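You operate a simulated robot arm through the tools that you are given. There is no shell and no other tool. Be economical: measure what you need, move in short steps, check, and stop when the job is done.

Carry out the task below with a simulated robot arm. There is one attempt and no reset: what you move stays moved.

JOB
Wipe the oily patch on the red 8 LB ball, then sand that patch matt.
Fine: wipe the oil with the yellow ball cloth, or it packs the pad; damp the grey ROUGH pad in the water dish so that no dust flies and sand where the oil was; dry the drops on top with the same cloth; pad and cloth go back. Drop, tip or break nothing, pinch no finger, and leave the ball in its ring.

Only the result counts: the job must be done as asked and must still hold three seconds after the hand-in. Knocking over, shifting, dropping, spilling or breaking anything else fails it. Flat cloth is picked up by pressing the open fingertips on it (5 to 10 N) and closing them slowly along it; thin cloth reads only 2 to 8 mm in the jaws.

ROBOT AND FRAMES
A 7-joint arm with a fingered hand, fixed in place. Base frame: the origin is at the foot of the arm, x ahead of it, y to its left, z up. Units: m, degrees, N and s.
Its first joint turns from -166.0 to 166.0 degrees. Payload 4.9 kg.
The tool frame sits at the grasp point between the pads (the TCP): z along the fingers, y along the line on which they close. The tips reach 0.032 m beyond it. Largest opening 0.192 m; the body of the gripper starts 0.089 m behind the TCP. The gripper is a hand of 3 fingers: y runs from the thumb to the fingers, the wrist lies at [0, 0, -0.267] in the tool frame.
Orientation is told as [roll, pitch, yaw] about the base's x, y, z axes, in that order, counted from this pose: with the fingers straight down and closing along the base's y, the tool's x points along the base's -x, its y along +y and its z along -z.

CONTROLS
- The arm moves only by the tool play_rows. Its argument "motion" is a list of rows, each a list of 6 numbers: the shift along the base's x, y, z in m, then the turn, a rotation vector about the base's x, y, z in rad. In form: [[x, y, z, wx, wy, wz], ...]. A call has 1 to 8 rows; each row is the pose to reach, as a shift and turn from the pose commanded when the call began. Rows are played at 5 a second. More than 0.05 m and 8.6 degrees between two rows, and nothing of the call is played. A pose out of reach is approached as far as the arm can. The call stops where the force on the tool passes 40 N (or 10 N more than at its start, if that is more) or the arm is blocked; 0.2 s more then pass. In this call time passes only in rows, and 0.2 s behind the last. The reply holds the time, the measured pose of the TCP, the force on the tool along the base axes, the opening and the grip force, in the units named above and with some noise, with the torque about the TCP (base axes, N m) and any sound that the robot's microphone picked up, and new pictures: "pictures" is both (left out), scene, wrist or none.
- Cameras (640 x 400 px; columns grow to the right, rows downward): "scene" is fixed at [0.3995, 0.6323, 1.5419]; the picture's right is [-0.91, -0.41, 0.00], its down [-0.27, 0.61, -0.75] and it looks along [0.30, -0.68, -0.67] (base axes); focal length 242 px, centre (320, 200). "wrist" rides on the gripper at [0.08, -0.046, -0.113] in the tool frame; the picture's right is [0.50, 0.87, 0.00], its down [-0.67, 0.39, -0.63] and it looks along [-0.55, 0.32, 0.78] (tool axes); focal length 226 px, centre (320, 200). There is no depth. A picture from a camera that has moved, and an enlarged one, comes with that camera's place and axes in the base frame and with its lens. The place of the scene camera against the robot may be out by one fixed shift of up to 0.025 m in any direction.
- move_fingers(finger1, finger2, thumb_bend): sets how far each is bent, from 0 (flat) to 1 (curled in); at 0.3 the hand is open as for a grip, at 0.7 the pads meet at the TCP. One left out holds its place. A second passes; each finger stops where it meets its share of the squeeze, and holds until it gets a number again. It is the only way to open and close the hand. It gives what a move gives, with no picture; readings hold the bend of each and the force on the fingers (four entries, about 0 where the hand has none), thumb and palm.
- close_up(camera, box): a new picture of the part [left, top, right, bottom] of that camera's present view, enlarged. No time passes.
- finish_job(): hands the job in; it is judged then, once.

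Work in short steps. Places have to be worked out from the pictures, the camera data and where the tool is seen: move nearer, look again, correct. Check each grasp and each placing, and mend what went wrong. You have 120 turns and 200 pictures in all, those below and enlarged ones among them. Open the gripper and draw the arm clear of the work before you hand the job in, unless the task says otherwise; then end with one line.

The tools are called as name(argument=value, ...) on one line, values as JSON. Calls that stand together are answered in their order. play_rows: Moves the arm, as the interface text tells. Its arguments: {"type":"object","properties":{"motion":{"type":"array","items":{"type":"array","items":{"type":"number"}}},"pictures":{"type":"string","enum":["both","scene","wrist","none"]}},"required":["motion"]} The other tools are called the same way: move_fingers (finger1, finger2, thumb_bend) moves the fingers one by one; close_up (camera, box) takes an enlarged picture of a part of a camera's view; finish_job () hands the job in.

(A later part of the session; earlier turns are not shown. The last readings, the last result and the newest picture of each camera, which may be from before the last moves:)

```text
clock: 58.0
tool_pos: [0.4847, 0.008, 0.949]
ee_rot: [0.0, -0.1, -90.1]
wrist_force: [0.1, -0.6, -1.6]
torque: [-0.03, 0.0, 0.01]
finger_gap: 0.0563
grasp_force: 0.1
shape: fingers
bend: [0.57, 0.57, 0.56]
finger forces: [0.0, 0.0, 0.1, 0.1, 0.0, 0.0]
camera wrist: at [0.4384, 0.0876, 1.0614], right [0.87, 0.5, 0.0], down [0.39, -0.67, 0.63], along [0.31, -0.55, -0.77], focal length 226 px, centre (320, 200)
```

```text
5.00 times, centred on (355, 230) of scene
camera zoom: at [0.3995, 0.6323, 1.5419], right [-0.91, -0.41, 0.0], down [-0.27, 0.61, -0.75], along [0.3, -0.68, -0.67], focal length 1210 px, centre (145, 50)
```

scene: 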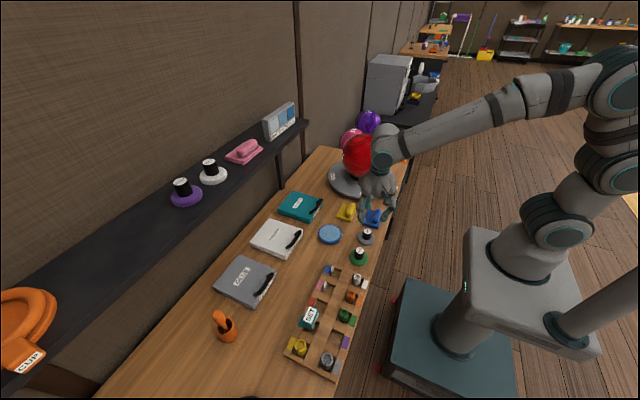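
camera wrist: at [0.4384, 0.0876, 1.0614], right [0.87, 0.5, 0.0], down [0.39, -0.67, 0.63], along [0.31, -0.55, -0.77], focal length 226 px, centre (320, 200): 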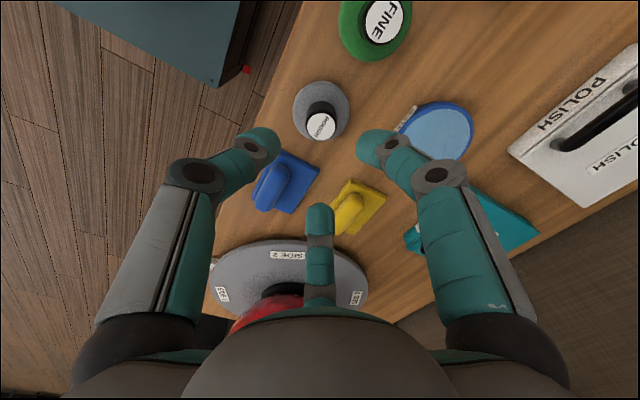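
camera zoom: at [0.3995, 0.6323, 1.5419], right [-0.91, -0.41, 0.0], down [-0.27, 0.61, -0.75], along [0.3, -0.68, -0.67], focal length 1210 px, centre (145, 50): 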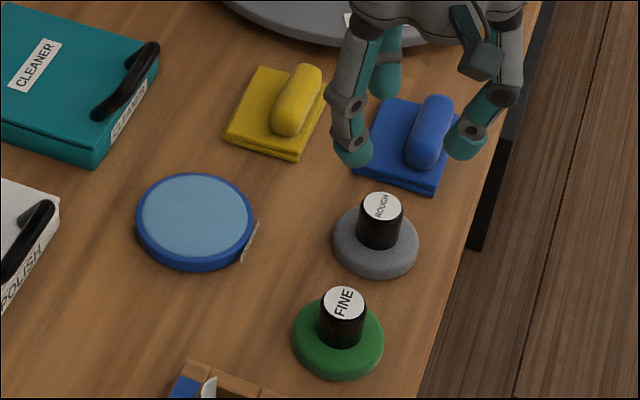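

The ROUGH knob is at about [0.482, 0.012], with its top near z 0.84 and about 31 mm across. I'll open the fingers a bit and lower around it.

move_fingers(finger1=0.49, finger2=0.49, thumb_bend=0.49)

play_rows(motion=[[-0.0025, 0.004, -0.03, 0, 0, 0], [-0.0025, 0.004, -0.06, 0, 0, 0], [-0.0025, 0.004, -0.075, 0, 0, 0]], pictures="wrist")

close_up(camera="wrist", box=[200, 50, 440, 230])

close_up(camera="scene", box=[320, 200, 400, 260])

```text
clock: 59.0
tool_pos: [0.486, 0.0076, 0.9495]
ee_rot: [0.1, -0.1, -90.1]
wrist_force: [0.7, 0.1, -0.5]
torque: [0.0, 0.0, 0.02]
finger_gap: 0.0882
grasp_force: 0.1
shape: fingers
bend: [0.49, 0.49, 0.49]
finger forces: [0.0, 0.1, 0.2, 0.1, 0.0, 0.0]
```

```text
clock: 59.9
tool_pos: [0.4845, 0.0105, 0.8737]
ee_rot: [0.0, -0.1, -90.0]
wrist_force: [0.7, -1.0, 1.4]
torque: [0.04, -0.02, 0.03]
finger_gap: 0.0881
grasp_force: 0.0
shape: fingers
bend: [0.49, 0.49, 0.49]
finger forces: [0.0, 0.0, 0.0, 0.0, 0.0, 0.0]
camera wrist: at [0.4371, 0.0911, 0.9863], right [0.87, 0.5, 0.0], down [0.39, -0.67, 0.63], along [0.32, -0.55, -0.77], focal length 226 px, centre (320, 200)
```

wrist: 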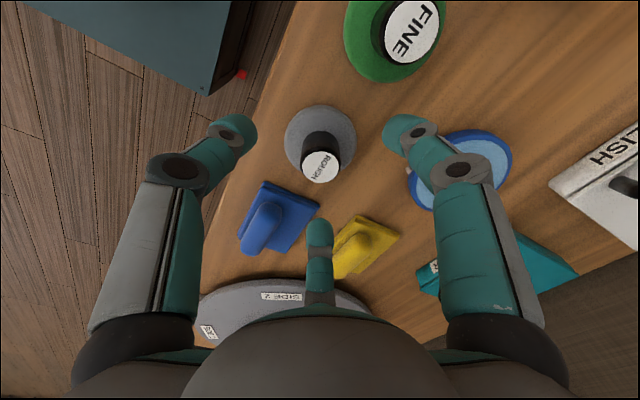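

```text
2.22 times, centred on (320, 140) of wrist
camera zoom: at [0.4371, 0.0911, 0.9863], right [0.87, 0.5, 0.0], down [0.39, -0.67, 0.63], along [0.32, -0.55, -0.77], focal length 502 px, centre (320, 333)
```

zoom: 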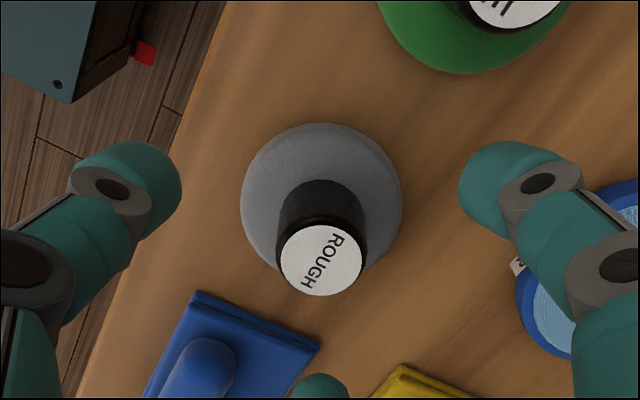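

```text
6.67 times, centred on (360, 230) of scene
camera zoom: at [0.3995, 0.6323, 1.5419], right [-0.91, -0.41, 0.0], down [-0.27, 0.61, -0.75], along [0.3, -0.68, -0.67], focal length 1614 px, centre (53, 0)
```

zoom: 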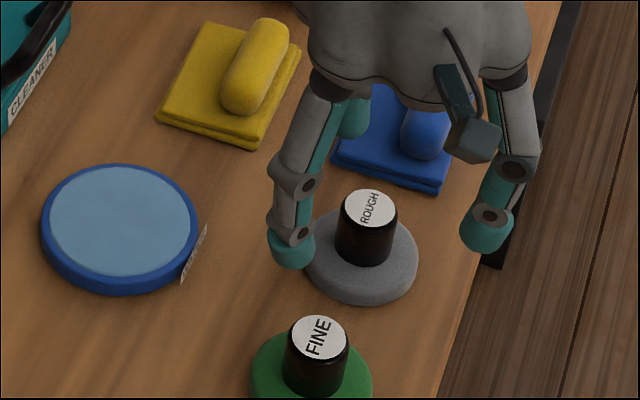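

The knob centre is confirmed at about [0.482, 0.013]. I'll nudge over, lower to TCP z 0.845 and close.

play_rows(motion=[[-0.001, 0.002, -0.012, 0, 0, 0], [-0.001, 0.002, -0.022, 0, 0, 0], [-0.001, 0.002, -0.027, 0, 0, 0]], pictures="none")

move_fingers(finger1=0.6, finger2=0.6, thumb_bend=0.6)

close_up(camera="wrist", box=[200, 50, 440, 230])

close_up(camera="scene", box=[320, 200, 400, 260])

```text
clock: 60.6
tool_pos: [0.4835, 0.0146, 0.8472]
ee_rot: [0.0, -0.2, -90.1]
wrist_force: [0.6, 0.2, 0.6]
torque: [0.0, -0.01, -0.04]
finger_gap: 0.0881
grasp_force: 0.1
shape: fingers
bend: [0.49, 0.49, 0.49]
finger forces: [0.0, 0.1, 0.0, 0.1, 0.0, 0.0]
```

```text
clock: 61.6
tool_pos: [0.4817, 0.0152, 0.8482]
ee_rot: [-0.1, 0.0, -90.1]
wrist_force: [0.4, -0.9, 0.1]
torque: [0.0, 0.01, -0.02]
finger_gap: 0.0424
grasp_force: 0.0
shape: fingers
bend: [0.6, 0.6, 0.6]
finger forces: [0.0, 0.0, 0.0, 0.0, 0.0, 0.0]
```

```text
2.22 times, centred on (320, 140) of wrist
camera zoom: at [0.4362, 0.0937, 0.96], right [0.87, 0.5, 0.0], down [0.39, -0.67, 0.63], along [0.31, -0.55, -0.77], focal length 502 px, centre (320, 333)
```

zoom: 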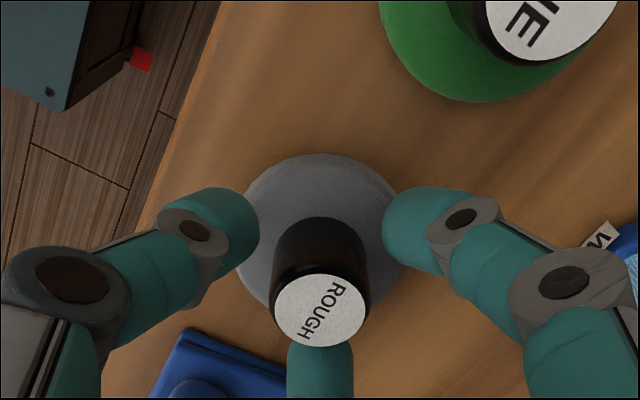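

```text
6.67 times, centred on (360, 230) of scene
camera zoom: at [0.3995, 0.6323, 1.5419], right [-0.91, -0.41, 0.0], down [-0.27, 0.61, -0.75], along [0.3, -0.68, -0.67], focal length 1614 px, centre (53, 0)
```

zoom: 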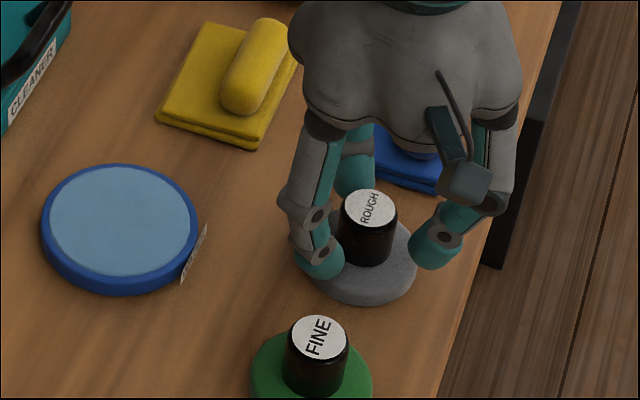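

The hand is well centred. Closing on the knob.

move_fingers(finger1=0.66, finger2=0.66, thumb_bend=0.66)

move_fingers(finger1=0.72, finger2=0.72, thumb_bend=0.72)

play_rows(motion=[[0, 0, 0.01, 0, 0, 0], [0, 0, 0.03, 0, 0, 0], [0, 0, 0.06, 0, 0, 0]], pictures="wrist")

close_up(camera="scene", box=[310, 170, 400, 250])

```text
clock: 62.6
tool_pos: [0.4833, 0.0135, 0.8484]
ee_rot: [0.0, -0.1, -90.1]
wrist_force: [0.3, 0.0, 0.4]
torque: [-0.02, 0.01, 0.0]
finger_gap: 0.0266
grasp_force: 5.0
shape: fingers
bend: [0.63, 0.63, 0.64]
finger forces: [2.9, 3.0, 0.1, 0.0, 3.3, 0.0]
```

```text
clock: 63.6
tool_pos: [0.4836, 0.0141, 0.847]
ee_rot: [0.0, 0.0, -90.1]
wrist_force: [0.6, -0.1, 0.3]
torque: [-0.02, -0.02, 0.0]
finger_gap: 0.0247
grasp_force: 17.0
shape: fingers
bend: [0.64, 0.63, 0.66]
finger forces: [10.9, 11.1, 0.0, 0.0, 12.6, 0.1]
```

```text
clock: 64.5
tool_pos: [0.483, 0.0155, 0.9061]
ee_rot: [-0.1, -0.1, -90.1]
wrist_force: [-0.2, -0.4, 0.2]
torque: [0.02, -0.01, -0.02]
finger_gap: 0.0244
grasp_force: 17.4
shape: fingers
bend: [0.64, 0.63, 0.66]
finger forces: [10.9, 11.1, 0.1, 0.0, 12.6, 0.1]
camera wrist: at [0.4361, 0.0939, 1.0198], right [0.87, 0.5, 0.0], down [0.39, -0.67, 0.63], along [0.31, -0.55, -0.77], focal length 226 px, centre (320, 200)
```

wrist: 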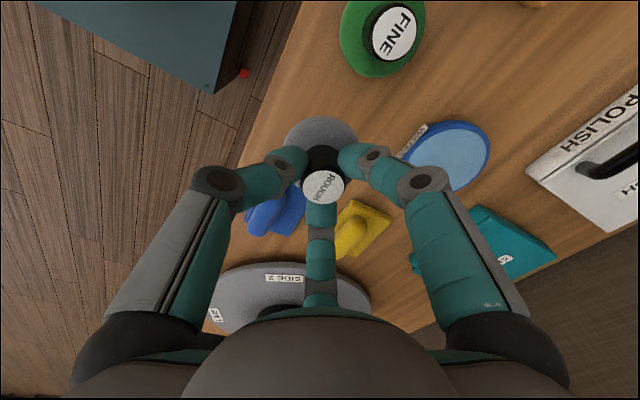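

```text
5.00 times, centred on (355, 210) of scene
camera zoom: at [0.3995, 0.6323, 1.5419], right [-0.91, -0.41, 0.0], down [-0.27, 0.61, -0.75], along [0.3, -0.68, -0.67], focal length 1210 px, centre (145, 150)
```

zoom: 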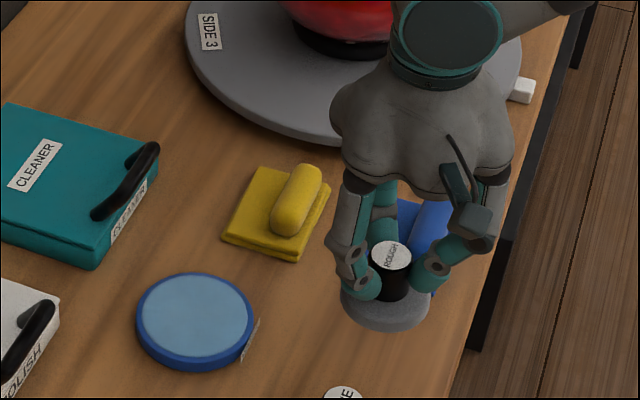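

The pad is held; its home TCP is [0.483, 0.014, 0.847]. I'll measure the water dish more exactly.

close_up(camera="wrist", box=[380, 100, 520, 205])

close_up(camera="scene", box=[310, 215, 360, 250])

```text
3.81 times, centred on (450, 152) of wrist
camera zoom: at [0.4361, 0.0939, 1.0198], right [0.87, 0.5, 0.0], down [0.39, -0.67, 0.63], along [0.31, -0.55, -0.77], focal length 861 px, centre (-175, 381)
```

zoom: 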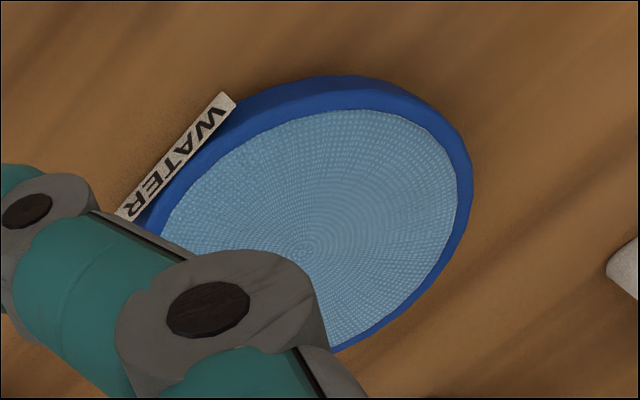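

```text
11.43 times, centred on (335, 232) of scene
camera zoom: at [0.3995, 0.6323, 1.5419], right [-0.91, -0.41, 0.0], down [-0.27, 0.61, -0.75], along [0.3, -0.68, -0.67], focal length 2766 px, centre (149, -171)
```

zoom: 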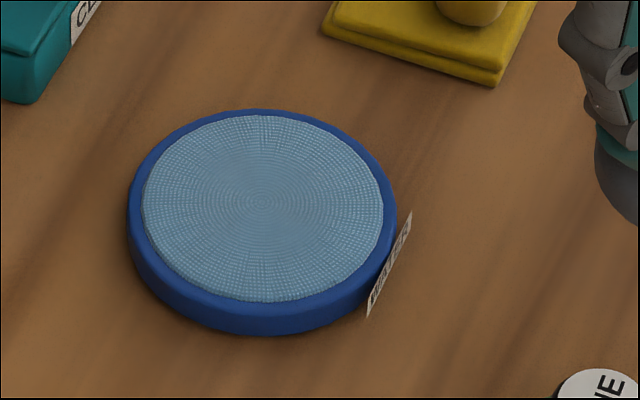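

Estimates for the dish centre spread around [0.624, 0.044]. I'll move above it at z 0.95 and re-measure from there.

play_rows(motion=[[0, 0, 0.04, 0, 0, 0], [0.035, 0.008, 0.045, 0, 0, 0], [0.07, 0.016, 0.045, 0, 0, 0], [0.105, 0.024, 0.045, 0, 0, 0], [0.14, 0.029, 0.045, 0, 0, 0]], pictures="wrist")

close_up(camera="wrist", box=[220, 40, 440, 205])

close_up(camera="scene", box=[290, 190, 380, 260])

```text
clock: 65.7
tool_pos: [0.6235, 0.0433, 0.9534]
ee_rot: [0.0, -0.1, -90.0]
wrist_force: [0.5, 1.3, -0.3]
torque: [0.01, 0.01, 0.0]
finger_gap: 0.0245
grasp_force: 17.3
shape: fingers
bend: [0.64, 0.63, 0.66]
finger forces: [10.8, 11.1, 0.1, 0.0, 12.5, 0.0]
camera wrist: at [0.5766, 0.1237, 1.0657], right [0.87, 0.5, 0.0], down [0.39, -0.67, 0.63], along [0.32, -0.55, -0.77], focal length 226 px, centre (320, 200)
```

wrist: 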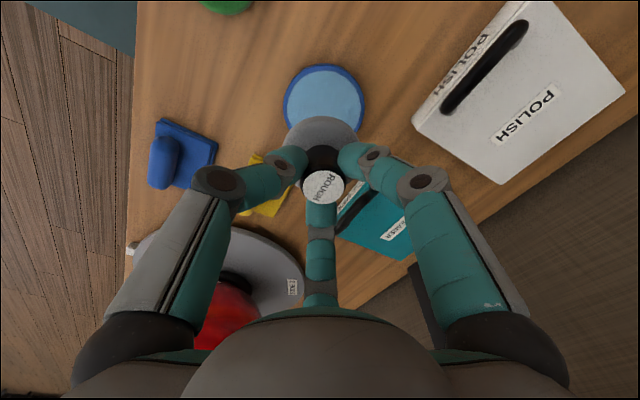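

```text
2.42 times, centred on (330, 122) of wrist
camera zoom: at [0.5766, 0.1237, 1.0657], right [0.87, 0.5, 0.0], down [0.39, -0.67, 0.63], along [0.32, -0.55, -0.77], focal length 548 px, centre (296, 388)
```

zoom: 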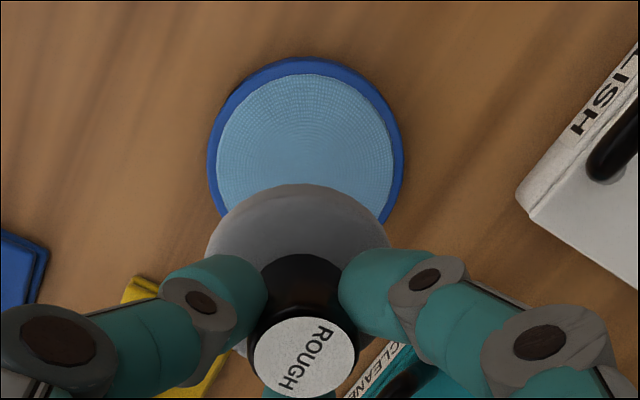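

```text
5.71 times, centred on (335, 225) of scene
camera zoom: at [0.3995, 0.6323, 1.5419], right [-0.91, -0.41, 0.0], down [-0.27, 0.61, -0.75], along [0.3, -0.68, -0.67], focal length 1383 px, centre (234, 57)
```

zoom: 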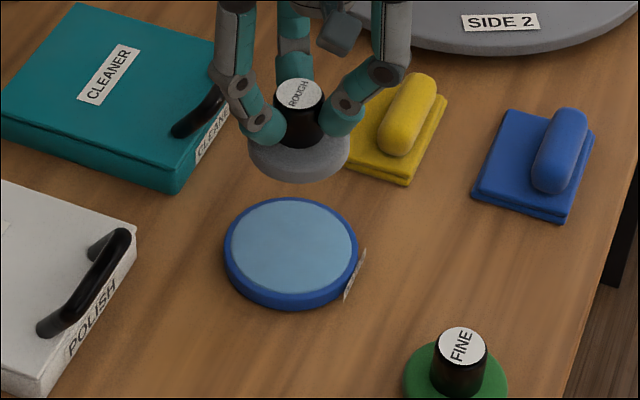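

The dish water centre is about [0.621, 0.049] and 86 mm across; the pad is 70 mm, so it fits. I'll align and lower to just above the water.

play_rows(motion=[[-0.001, 0.0075, -0.025, 0, 0, 0], [-0.001, 0.0075, -0.05, 0, 0, 0], [-0.001, 0.0075, -0.067, 0, 0, 0]], pictures="none")

close_up(camera="wrist", box=[220, 40, 440, 205])

close_up(camera="scene", box=[300, 200, 370, 255])

```text
clock: 66.5
tool_pos: [0.6205, 0.0511, 0.885]
ee_rot: [0.0, -0.1, -90.2]
wrist_force: [-0.8, 0.1, -0.6]
torque: [0.04, 0.03, 0.03]
finger_gap: 0.0243
grasp_force: 17.1
shape: fingers
bend: [0.64, 0.63, 0.66]
finger forces: [10.9, 11.1, 0.0, 0.0, 12.6, 0.0]
```

```text
2.42 times, centred on (330, 122) of wrist
camera zoom: at [0.575, 0.1307, 0.9983], right [0.87, 0.5, 0.0], down [0.39, -0.67, 0.63], along [0.31, -0.55, -0.77], focal length 548 px, centre (296, 388)
```

zoom: 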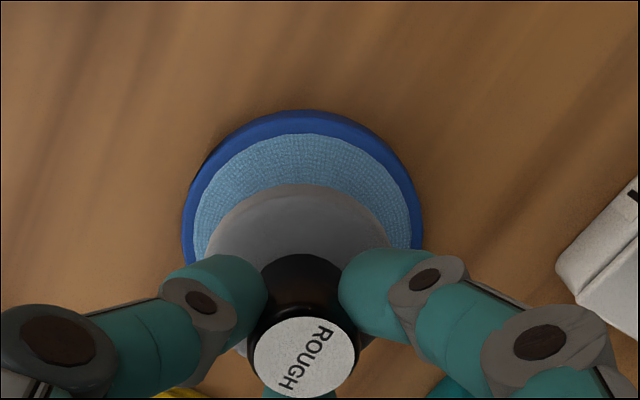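

```text
7.27 times, centred on (335, 228) of scene
camera zoom: at [0.3995, 0.6323, 1.5419], right [-0.91, -0.41, 0.0], down [-0.27, 0.61, -0.75], along [0.3, -0.68, -0.67], focal length 1760 px, centre (211, 0)
```

zoom: 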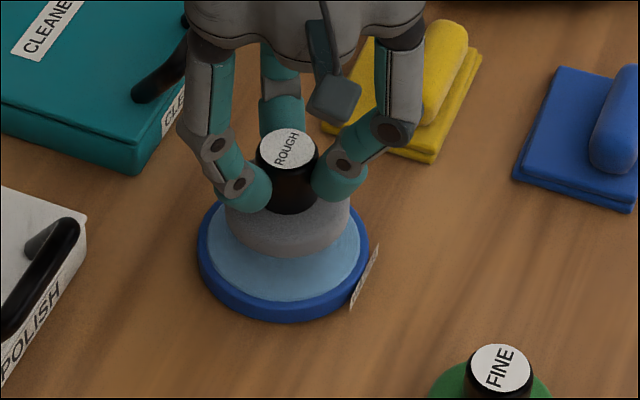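

The pad is nearly aligned with the dish. I'll nudge +2/+3 mm and lower it into the water, watching the force.

play_rows(motion=[[0.002, 0.003, -0.008, 0, 0, 0], [0.002, 0.003, -0.014, 0, 0, 0], [0.002, 0.003, -0.018, 0, 0, 0], [0.002, 0.003, -0.021, 0, 0, 0]], pictures="wrist")

close_up(camera="scene", box=[300, 200, 370, 255])

```text
clock: 67.5
tool_pos: [0.6228, 0.0539, 0.8636]
ee_rot: [0.0, -0.1, -90.1]
wrist_force: [-0.1, 0.1, 1.8]
torque: [-0.07, 0.01, 0.03]
finger_gap: 0.0245
grasp_force: 17.4
shape: fingers
bend: [0.64, 0.63, 0.66]
finger forces: [11.3, 11.3, 0.0, 0.0, 13.0, 0.0]
camera wrist: at [0.577, 0.1334, 0.977], right [0.87, 0.5, 0.0], down [0.39, -0.67, 0.63], along [0.32, -0.55, -0.77], focal length 226 px, centre (320, 200)
```

wrist: 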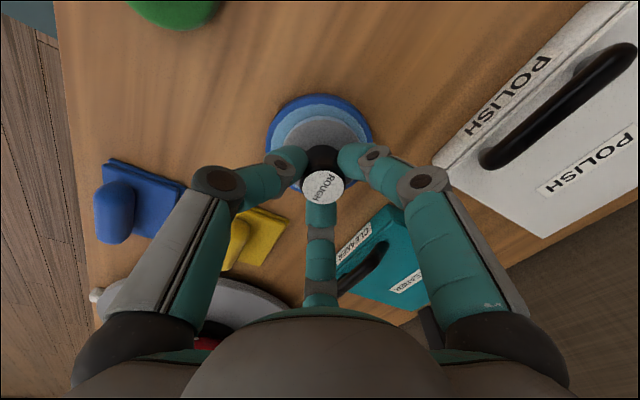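

```text
7.27 times, centred on (335, 228) of scene
camera zoom: at [0.3995, 0.6323, 1.5419], right [-0.91, -0.41, 0.0], down [-0.27, 0.61, -0.75], along [0.3, -0.68, -0.67], focal length 1760 px, centre (211, 0)
```

zoom: 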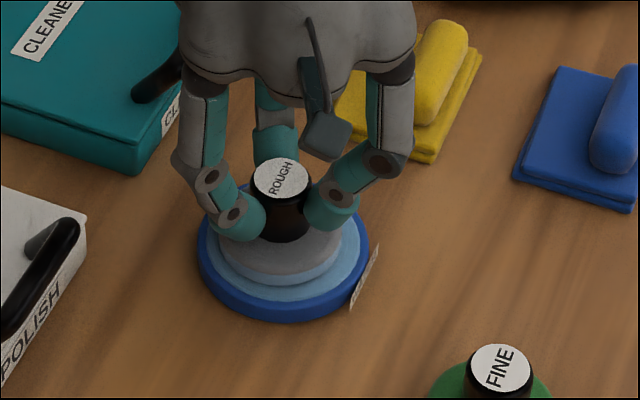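

The pad's underside has turned bluish (wet) with a light 2 N touch. I'll press 1 mm more, hold briefly, and lift to drip over the dish.

play_rows(motion=[[0, 0, -0.001, 0, 0, 0], [0, 0, -0.001, 0, 0, 0], [0, 0, -0.001, 0, 0, 0], [0, 0, 0.005, 0, 0, 0], [0, 0, 0.02, 0, 0, 0], [0, 0, 0.03, 0, 0, 0], [0, 0, 0.03, 0, 0, 0], [0, 0, 0.03, 0, 0, 0]], pictures="none")

close_up(camera="scene", box=[300, 190, 370, 245])

```text
clock: 69.2
tool_pos: [0.6232, 0.0526, 0.8952]
ee_rot: [0.0, -0.1, -90.1]
wrist_force: [-0.5, -0.1, 0.0]
torque: [0.02, 0.01, -0.03]
finger_gap: 0.0245
grasp_force: 17.2
shape: fingers
bend: [0.64, 0.63, 0.66]
finger forces: [11.2, 11.2, 0.1, 0.0, 12.9, 0.0]
```

```text
7.27 times, centred on (335, 218) of scene
camera zoom: at [0.3995, 0.6323, 1.5419], right [-0.91, -0.41, 0.0], down [-0.27, 0.61, -0.75], along [0.3, -0.68, -0.67], focal length 1760 px, centre (211, 73)
```

zoom: 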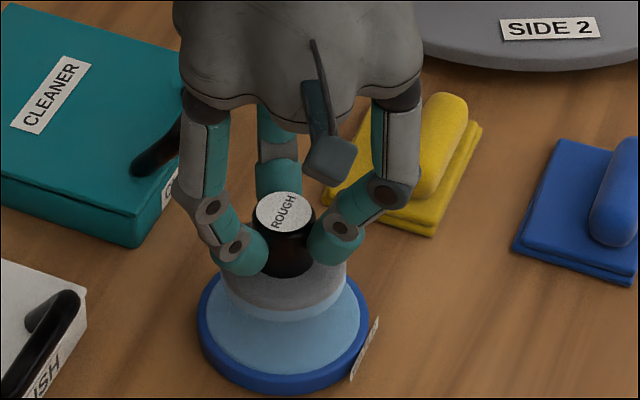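

The pad is damp with no drips seen. I'll raise it and carry it over the ball top.

play_rows(motion=[[0, 0, 0.05, 0, 0, 0], [0, 0, 0.1, 0, 0, 0], [0, 0, 0.15, 0, 0, 0], [0, 0, 0.2, 0, 0, 0], [0, 0, 0.25, 0, 0, 0], [0, -0.035, 0.28, 0, 0, 0], [0, -0.08, 0.29, 0, 0, 0], [0, -0.125, 0.29, 0, 0, 0]], pictures="none")

play_rows(motion=[[0, -0.045, 0, 0, 0, 0], [-0.002, -0.09, 0, 0, 0, 0], [-0.005, -0.135, 0, 0, 0, 0], [-0.007, -0.18, 0, 0, 0, 0], [-0.007, -0.225, 0, 0, 0, 0], [-0.007, -0.265, 0, 0, 0, 0], [-0.007, -0.288, -0.03, 0, 0, 0], [-0.007, -0.288, -0.06, 0, 0, 0]])

close_up(camera="wrist", box=[200, 0, 440, 180])

close_up(camera="scene", box=[320, 90, 410, 180])

```text
clock: 71.0
tool_pos: [0.624, -0.0729, 1.1861]
ee_rot: [0.0, -0.1, -90.1]
wrist_force: [-0.3, 0.7, 0.1]
torque: [0.02, 0.0, -0.01]
finger_gap: 0.0239
grasp_force: 17.3
shape: fingers
bend: [0.64, 0.63, 0.66]
finger forces: [11.0, 11.1, 0.0, 0.0, 12.4, 0.1]
```

```text
clock: 72.8
tool_pos: [0.6155, -0.3601, 1.1256]
ee_rot: [0.0, -0.2, -90.0]
wrist_force: [0.8, 0.6, 0.4]
torque: [0.02, 0.0, 0.01]
finger_gap: 0.0239
grasp_force: 17.1
shape: fingers
bend: [0.64, 0.63, 0.66]
finger forces: [10.8, 10.9, 0.0, 0.0, 12.1, 0.0]
camera wrist: at [0.5699, -0.2802, 1.2376], right [0.87, 0.5, 0.0], down [0.39, -0.67, 0.63], along [0.32, -0.55, -0.77], focal length 226 px, centre (320, 200)
```

scene: 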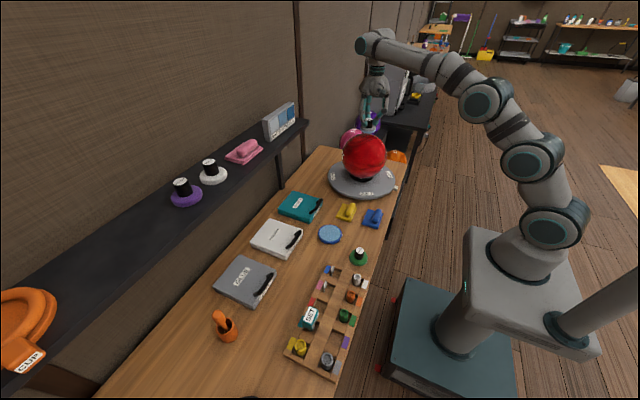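
wrist: 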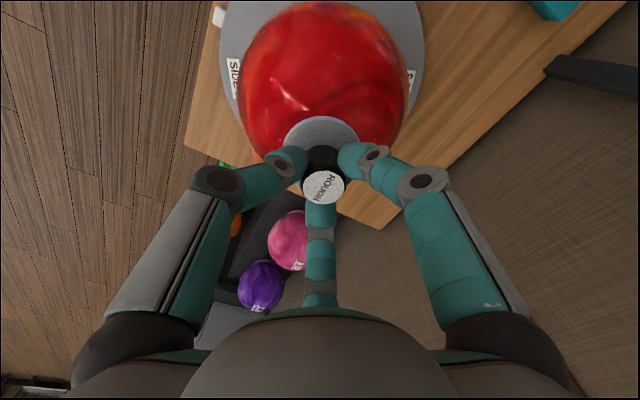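

```text
2.22 times, centred on (320, 90) of wrist
camera zoom: at [0.5699, -0.2802, 1.2376], right [0.87, 0.5, 0.0], down [0.39, -0.67, 0.63], along [0.32, -0.55, -0.77], focal length 502 px, centre (320, 444)
```

zoom: 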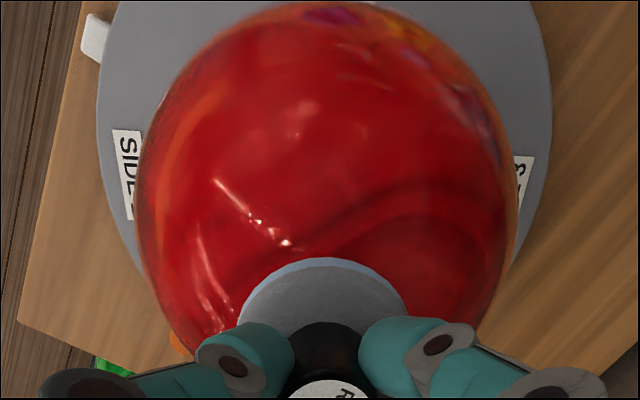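

```text
4.44 times, centred on (365, 135) of scene
camera zoom: at [0.3995, 0.6323, 1.5419], right [-0.91, -0.41, 0.0], down [-0.27, 0.61, -0.75], along [0.3, -0.68, -0.67], focal length 1076 px, centre (120, 489)
```

zoom: 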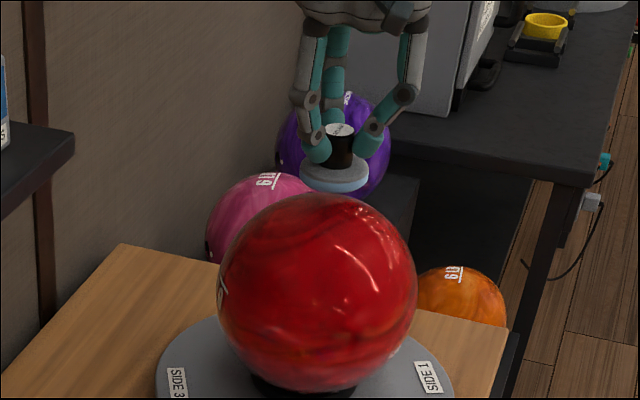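

Lowering onto the ball top.

play_rows(motion=[[0, 0, -0.015, 0, 0, 0], [0, 0, -0.021, 0, 0, 0], [0, 0, -0.024, 0, 0, 0], [0, 0, -0.027, 0, 0, 0]], pictures="none")

```text
clock: 73.8
tool_pos: [0.6164, -0.3592, 1.0988]
ee_rot: [0.1, -0.2, -90.1]
wrist_force: [0.3, -0.1, 3.6]
torque: [0.0, 0.0, -0.03]
finger_gap: 0.0239
grasp_force: 17.6
shape: fingers
bend: [0.64, 0.63, 0.66]
finger forces: [11.4, 11.2, 0.1, 0.0, 12.9, 0.0]
```

I have light contact. I'll press 1 mm more and rub circles on top.

play_rows(motion=[[0.012, 0, -0.001, 0, 0, 0], [0, 0.015, -0.001, 0, 0, 0], [-0.015, 0, -0.001, 0, 0, 0], [0, -0.015, -0.001, 0, 0, 0], [0.015, 0, -0.001, 0, 0, 0], [0, 0.015, -0.001, 0, 0, 0], [-0.015, 0, -0.001, 0, 0, 0], [0, 0, -0.001, 0, 0, 0]], pictures="none")

play_rows(motion=[[0.015, 0, 0, 0, 0, 0], [0, -0.015, 0, 0, 0, 0], [-0.015, 0, 0, 0, 0, 0], [0, 0.015, 0, 0, 0, 0], [0.015, 0, 0, 0, 0, 0], [0, -0.015, 0, 0, 0, 0], [-0.015, 0, 0, 0, 0, 0], [0, 0, 0, 0, 0, 0]], pictures="none")

```text
clock: 75.7
tool_pos: [0.6156, -0.3597, 1.0964]
ee_rot: [0.0, -0.2, -90.2]
wrist_force: [-5.8, -0.7, 15.8]
torque: [0.06, 0.2, 0.02]
finger_gap: 0.0235
grasp_force: 21.2
shape: fingers
bend: [0.63, 0.63, 0.67]
finger forces: [12.5, 11.2, 0.0, 0.0, 17.5, 0.0]
```

```text
clock: 77.5
tool_pos: [0.6162, -0.3609, 1.0962]
ee_rot: [0.0, 0.0, -90.0]
wrist_force: [-4.4, -0.8, 13.4]
torque: [-0.01, 0.17, 0.0]
finger_gap: 0.0233
grasp_force: 20.1
shape: fingers
bend: [0.63, 0.63, 0.67]
finger forces: [11.8, 11.6, 0.1, 0.1, 16.2, 0.0]
```

Now I'll lift and look at the result on top.

play_rows(motion=[[0, 0, 0.03, 0, 0, 0], [0, 0, 0.07, 0, 0, 0]], pictures="none")

close_up(camera="scene", box=[345, 125, 395, 165])

close_up(camera="scene", box=[320, 130, 410, 210])

```text
clock: 78.0
tool_pos: [0.6151, -0.3592, 1.1656]
ee_rot: [0.0, 0.0, -90.1]
wrist_force: [1.2, 0.1, -0.6]
torque: [-0.04, -0.01, 0.0]
finger_gap: 0.0237
grasp_force: 16.1
shape: fingers
bend: [0.63, 0.63, 0.67]
finger forces: [10.6, 10.8, 0.0, 0.0, 11.7, 0.1]
```

```text
10.00 times, centred on (370, 145) of scene
camera zoom: at [0.3995, 0.6323, 1.5419], right [-0.91, -0.41, 0.0], down [-0.27, 0.61, -0.75], along [0.3, -0.68, -0.67], focal length 2420 px, centre (-180, 750)
```

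zoom: 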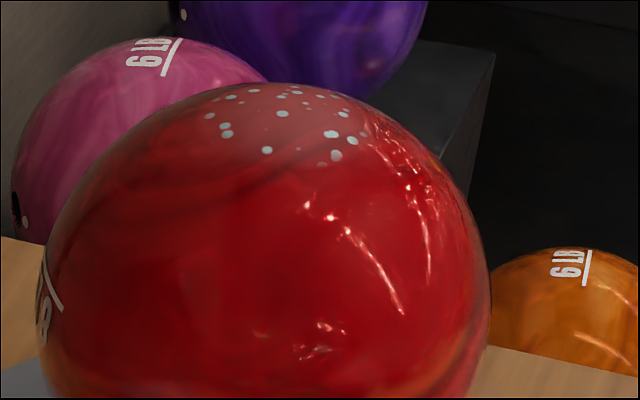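

```text
5.00 times, centred on (365, 170) of scene
camera zoom: at [0.3995, 0.6323, 1.5419], right [-0.91, -0.41, 0.0], down [-0.27, 0.61, -0.75], along [0.3, -0.68, -0.67], focal length 1210 px, centre (95, 350)
```

zoom: 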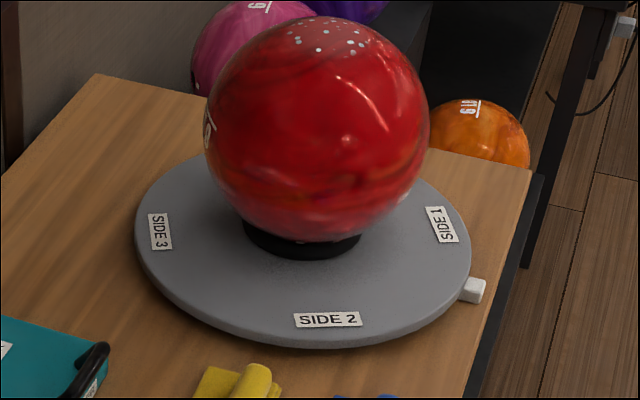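

The top is now hazy-matt with water drops on it. Next is disc A, now at azimuth of about 202°, so I tilt the pad to face it and hover.

play_rows(motion=[[-0.021, -0.009, 0, 0.0432, -0.1068, 0], [-0.042, -0.018, -0.01, 0.0863, -0.2136, 0], [-0.064, -0.026, -0.025, 0.1295, -0.3204, 0], [-0.086, -0.035, -0.043, 0.1726, -0.4272, 0], [-0.107, -0.044, -0.063, 0.2158, -0.534, 0]])

close_up(camera="scene", box=[330, 90, 420, 170])

close_up(camera="wrist", box=[200, 0, 440, 180])

```text
clock: 79.2
tool_pos: [0.5101, -0.4017, 1.104]
ee_rot: [31.1, 11.7, -86.8]
wrist_force: [0.5, -0.1, -0.4]
torque: [0.01, 0.01, 0.0]
finger_gap: 0.0232
grasp_force: 16.5
shape: fingers
bend: [0.63, 0.63, 0.67]
finger forces: [10.5, 10.6, 0.1, 0.1, 11.7, 0.0]
camera wrist: at [0.4082, -0.3451, 1.1906], right [0.72, 0.44, 0.54], down [0.05, -0.81, 0.59], along [0.69, -0.4, -0.6], focal length 226 px, centre (320, 200)
```

scene: 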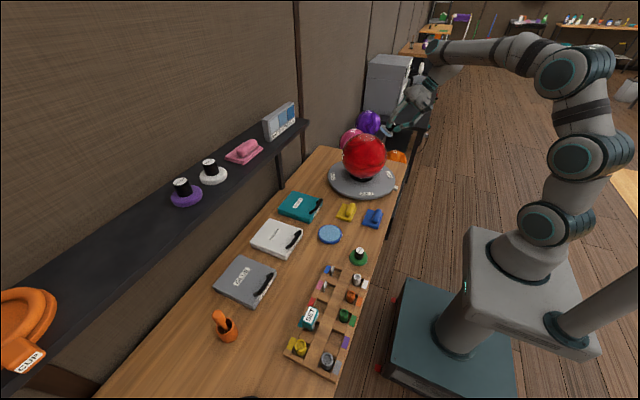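
wrist: 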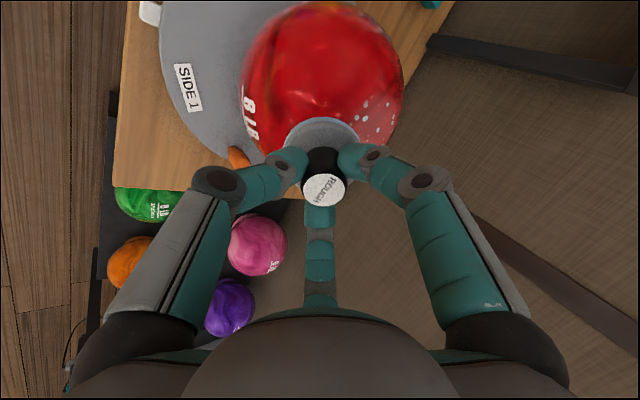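

```text
5.00 times, centred on (375, 130) of scene
camera zoom: at [0.3995, 0.6323, 1.5419], right [-0.91, -0.41, 0.0], down [-0.27, 0.61, -0.75], along [0.3, -0.68, -0.67], focal length 1210 px, centre (45, 550)
```

zoom: 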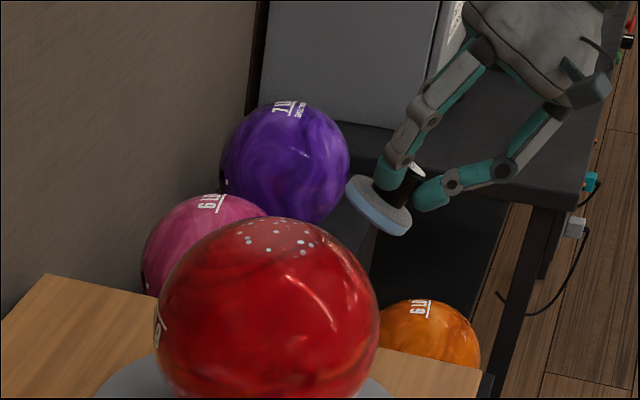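

```text
2.22 times, centred on (320, 90) of wrist
camera zoom: at [0.4082, -0.3451, 1.1906], right [0.72, 0.44, 0.54], down [0.05, -0.81, 0.59], along [0.69, -0.4, -0.6], focal length 502 px, centre (320, 444)
```

zoom: 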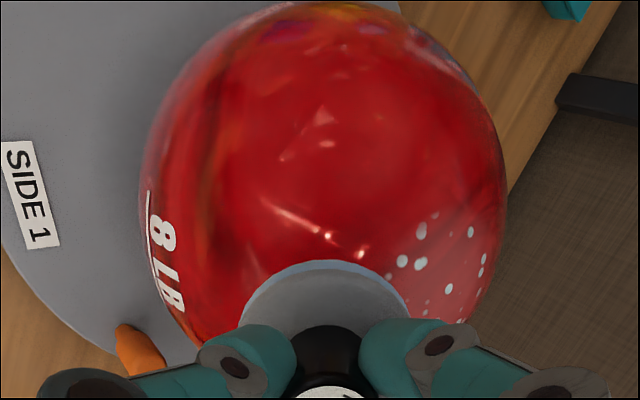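

The "8 LB" mark confirms the ball turned 23°, so the pad is lined up with disc A. I'll approach along the normal.

play_rows(motion=[[0.01, 0.0041, -0.0168, 0, 0, 0], [0.015, 0.0061, -0.0252, 0, 0, 0], [0.017, 0.007, -0.0286, 0, 0, 0], [0.019, 0.0078, -0.0319, 0, 0, 0]], pictures="none")

close_up(camera="scene", box=[330, 90, 420, 170])

```text
clock: 80.2
tool_pos: [0.5293, -0.3945, 1.0714]
ee_rot: [31.0, 11.7, -86.7]
wrist_force: [0.6, -0.8, -0.2]
torque: [-0.02, 0.04, 0.01]
finger_gap: 0.0235
grasp_force: 16.6
shape: fingers
bend: [0.63, 0.63, 0.67]
finger forces: [10.3, 10.7, 0.0, 0.0, 11.7, 0.0]
```

```text
5.00 times, centred on (375, 130) of scene
camera zoom: at [0.3995, 0.6323, 1.5419], right [-0.91, -0.41, 0.0], down [-0.27, 0.61, -0.75], along [0.3, -0.68, -0.67], focal length 1210 px, centre (45, 550)
```

zoom: 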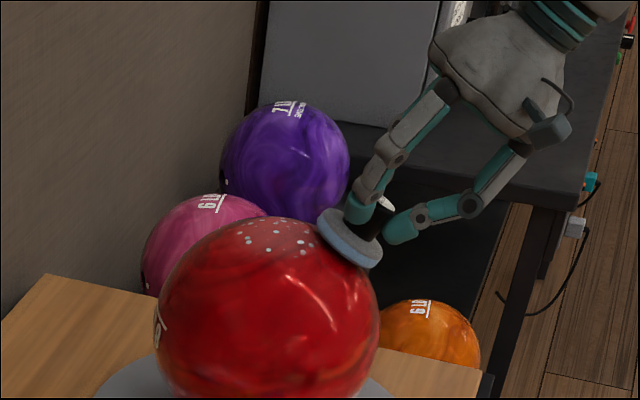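

play_rows(motion=[[0.0005, 0.0002, -0.0008, 0, 0, 0], [0.001, 0.0004, -0.0017, 0, 0, 0], [0.0015, 0.0006, -0.0025, 0, 0, 0], [0.002, 0.0008, -0.0034, 0, 0, 0]], pictures="none")

```text
clock: 81.2
tool_pos: [0.5316, -0.3956, 1.0679]
ee_rot: [31.0, 11.7, -86.8]
wrist_force: [-0.5, -0.5, -0.2]
torque: [-0.04, -0.01, -0.02]
finger_gap: 0.0235
grasp_force: 16.6
shape: fingers
bend: [0.63, 0.63, 0.67]
finger forces: [10.4, 10.7, 0.0, 0.0, 11.9, 0.0]
```

play_rows(motion=[[0.0005, 0.0002, -0.0008, 0, 0, 0], [0.001, 0.0004, -0.0017, 0, 0, 0], [0.0015, 0.0006, -0.0025, 0, 0, 0], [0.002, 0.0008, -0.0034, 0, 0, 0]], pictures="none")

```text
clock: 82.2
tool_pos: [0.532, -0.3957, 1.0687]
ee_rot: [31.1, 11.5, -86.7]
wrist_force: [-15.5, -4.9, 21.0]
torque: [0.01, 0.06, 0.03]
finger_gap: 0.0229
grasp_force: 22.5
shape: fingers
bend: [0.63, 0.63, 0.68]
finger forces: [14.1, 12.8, 0.0, 0.1, 18.2, 0.0]
```

Contact is square but 26 N. I'll back off 2 mm and sand with strokes pointing along the turntable radius, so it doesn't turn.

play_rows(motion=[[-0.001, -0.0004, 0.0017, 0, 0, 0], [-0.0149, -0.0063, -0.0081, 0, 0, 0], [0.0129, 0.0055, 0.0115, 0, 0, 0], [-0.0149, -0.0063, -0.0081, 0, 0, 0], [0.0129, 0.0055, 0.0115, 0, 0, 0], [-0.0149, -0.0063, -0.0081, 0, 0, 0], [0.0129, 0.0055, 0.0115, 0, 0, 0], [-0.001, -0.0004, 0.0017, 0, 0, 0]], pictures="none")

play_rows(motion=[[-0.0139, -0.0059, -0.0098, 0, 0, 0], [0.0139, 0.0059, 0.0098, 0, 0, 0], [-0.0139, -0.0059, -0.0098, 0, 0, 0], [0.0139, 0.0059, 0.0098, 0, 0, 0], [-0.0139, -0.0059, -0.0098, 0, 0, 0], [0.0139, 0.0059, 0.0098, 0, 0, 0], [0, 0, 0, 0, 0, 0]], pictures="none")

play_rows(motion=[[-0.015, -0.006, 0.025, 0, 0, 0], [-0.02, -0.008, 0.05, 0, 0, 0], [0.0, 0.0, 0.09, 0, 0, 0]], pictures="wrist")

close_up(camera="scene", box=[345, 125, 395, 165])

close_up(camera="wrist", box=[200, 0, 440, 180])

```text
clock: 84.0
tool_pos: [0.5332, -0.394, 1.0668]
ee_rot: [31.1, 11.7, -86.8]
wrist_force: [-3.9, -1.6, 10.9]
torque: [-0.01, -0.24, -0.04]
finger_gap: 0.0221
grasp_force: 18.9
shape: fingers
bend: [0.63, 0.63, 0.68]
finger forces: [13.7, 13.2, 0.0, 0.0, 11.3, 0.0]
```

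```text
clock: 85.7
tool_pos: [0.5327, -0.3939, 1.0667]
ee_rot: [31.0, 11.7, -86.7]
wrist_force: [-2.2, -0.6, 5.5]
torque: [0.01, -0.12, -0.03]
finger_gap: 0.0222
grasp_force: 18.5
shape: fingers
bend: [0.63, 0.63, 0.68]
finger forces: [12.5, 12.5, 0.1, 0.0, 11.7, 0.1]
```

```text
clock: 86.5
tool_pos: [0.5306, -0.3936, 1.155]
ee_rot: [30.8, 11.8, -86.8]
wrist_force: [0.1, 0.4, -1.0]
torque: [0.0, 0.0, 0.02]
finger_gap: 0.0223
grasp_force: 16.5
shape: fingers
bend: [0.63, 0.63, 0.67]
finger forces: [10.7, 11.2, 0.1, 0.0, 11.6, 0.0]
camera wrist: at [0.4296, -0.3361, 1.2424], right [0.72, 0.44, 0.54], down [0.05, -0.81, 0.59], along [0.69, -0.39, -0.6], focal length 226 px, centre (320, 200)
```

wrist: 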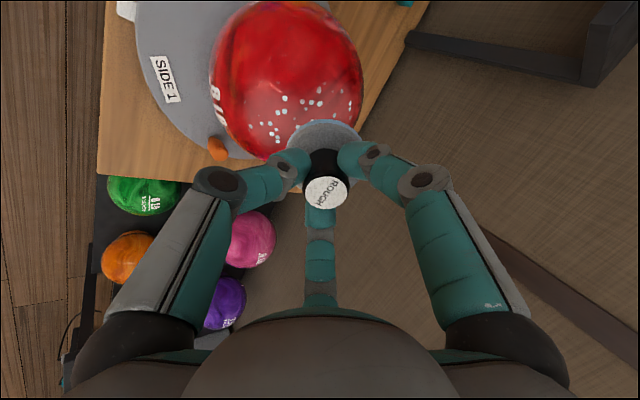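

```text
10.00 times, centred on (370, 145) of scene
camera zoom: at [0.3995, 0.6323, 1.5419], right [-0.91, -0.41, 0.0], down [-0.27, 0.61, -0.75], along [0.3, -0.68, -0.67], focal length 2420 px, centre (-180, 750)
```

zoom: 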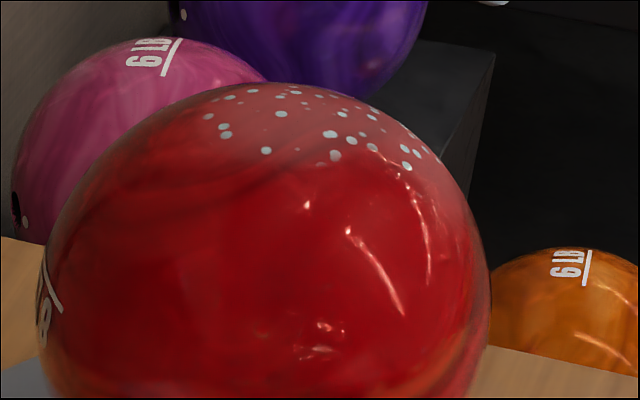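

```text
2.22 times, centred on (320, 90) of wrist
camera zoom: at [0.4296, -0.3361, 1.2424], right [0.72, 0.44, 0.54], down [0.05, -0.81, 0.59], along [0.69, -0.39, -0.6], focal length 502 px, centre (320, 444)
```

zoom: 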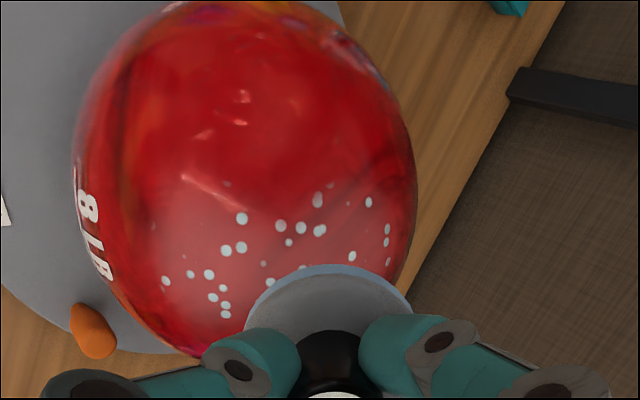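

Both discs are now matt with drops. I'll level the hand, move away, and look at coverage on the way back to the pad's place.

play_rows(motion=[[0, 0.02, 0.03, -0.0432, 0.1068, 0], [0, 0.05, 0.05, -0.0863, 0.2136, 0], [0, 0.09, 0.055, -0.1295, 0.3204, 0], [0, 0.13, 0.055, -0.1726, 0.4272, 0], [0, 0.17, 0.055, -0.2158, 0.534, 0], [-0.005, 0.21, 0.055, -0.2158, 0.534, 0]], pictures="wrist")

close_up(camera="wrist", box=[200, 20, 440, 200])

```text
clock: 87.8
tool_pos: [0.5272, -0.184, 1.2106]
ee_rot: [-0.1, -0.2, -90.2]
wrist_force: [-0.6, 0.4, -1.6]
torque: [-0.04, -0.04, 0.04]
finger_gap: 0.0222
grasp_force: 16.9
shape: fingers
bend: [0.63, 0.63, 0.67]
finger forces: [10.7, 11.1, 0.0, 0.0, 11.3, 0.0]
camera wrist: at [0.4805, -0.1035, 1.3232], right [0.87, 0.5, 0.0], down [0.39, -0.67, 0.63], along [0.31, -0.55, -0.77], focal length 226 px, centre (320, 200)
```

wrist: 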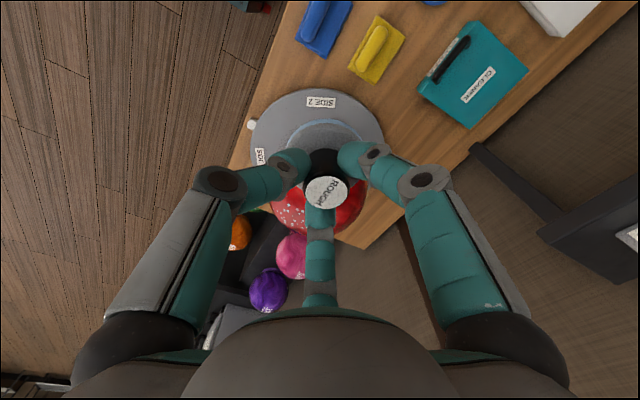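

```text
2.22 times, centred on (320, 110) of wrist
camera zoom: at [0.4805, -0.1035, 1.3232], right [0.87, 0.5, 0.0], down [0.39, -0.67, 0.63], along [0.31, -0.55, -0.77], focal length 502 px, centre (320, 400)
```

zoom: 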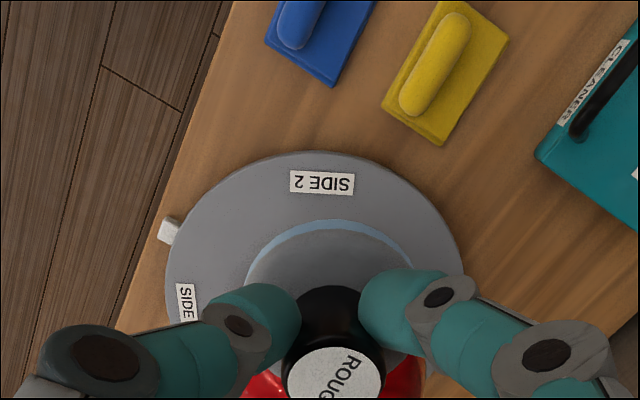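

I want one good look at the sanded area before putting the pad away, so I'll move back above the ball, higher.

play_rows(motion=[[0.013, -0.039, 0.03, 0, 0, 0], [0.026, -0.078, 0.06, 0, 0, 0], [0.04, -0.117, 0.08, 0, 0, 0], [0.053, -0.16, 0.09, 0, 0, 0]], pictures="none")

close_up(camera="wrist", box=[240, 40, 400, 140])

```text
refused: row 1 steps farther than a row can; nothing moved
```

```text
4.00 times, centred on (320, 90) of wrist
camera zoom: at [0.4805, -0.1035, 1.3232], right [0.87, 0.5, 0.0], down [0.39, -0.67, 0.63], along [0.31, -0.55, -0.77], focal length 904 px, centre (320, 640)
```

zoom: 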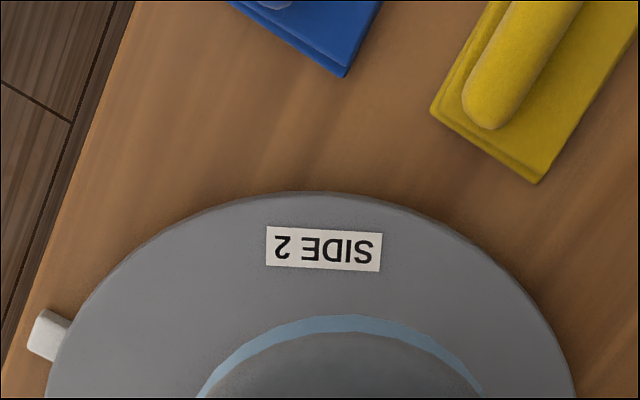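

That step was slightly too large, so I'll repeat with smaller rows.

play_rows(motion=[[0.01, -0.03, 0.018, 0, 0, 0], [0.02, -0.06, 0.036, 0, 0, 0], [0.03, -0.09, 0.054, 0, 0, 0], [0.04, -0.12, 0.07, 0, 0, 0], [0.05, -0.16, 0.08, 0, 0, 0], [0.053, -0.17, 0.09, 0, 0, 0]], pictures="none")

close_up(camera="wrist", box=[240, 40, 400, 140])

```text
clock: 89.2
tool_pos: [0.5585, -0.3378, 1.2816]
ee_rot: [0.0, -0.1, -90.0]
wrist_force: [-1.2, 0.3, 0.2]
torque: [0.0, -0.06, 0.03]
finger_gap: 0.022
grasp_force: 16.3
shape: fingers
bend: [0.63, 0.63, 0.67]
finger forces: [10.3, 10.8, 0.1, 0.0, 10.8, 0.0]
out of reach, approached as far as the arm can: row 5, 6
```

```text
4.00 times, centred on (320, 90) of wrist
camera zoom: at [0.512, -0.2581, 1.3942], right [0.87, 0.5, 0.0], down [0.39, -0.67, 0.63], along [0.32, -0.55, -0.77], focal length 904 px, centre (320, 640)
```

zoom: 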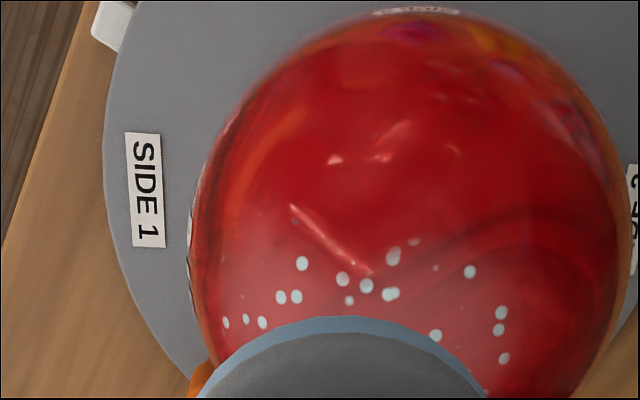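

Coverage looks complete. Now I'll take the pad back to its place at [0.483, 0.014].

play_rows(motion=[[-0.008, 0.045, 0, 0, 0, 0], [-0.016, 0.09, 0, 0, 0, 0], [-0.024, 0.135, 0, 0, 0, 0], [-0.032, 0.18, -0.005, 0, 0, 0], [-0.04, 0.225, -0.01, 0, 0, 0], [-0.048, 0.27, -0.015, 0, 0, 0], [-0.056, 0.315, -0.02, 0, 0, 0], [-0.07, 0.352, -0.03, 0, 0, 0]], pictures="none")

```text
clock: 91.0
tool_pos: [0.4893, 0.0144, 1.2517]
ee_rot: [0.0, -0.1, -90.1]
wrist_force: [-0.6, 0.5, -0.4]
torque: [0.01, -0.03, -0.02]
finger_gap: 0.0217
grasp_force: 15.5
shape: fingers
bend: [0.63, 0.63, 0.67]
finger forces: [10.3, 10.6, 0.1, 0.0, 10.4, 0.0]
```

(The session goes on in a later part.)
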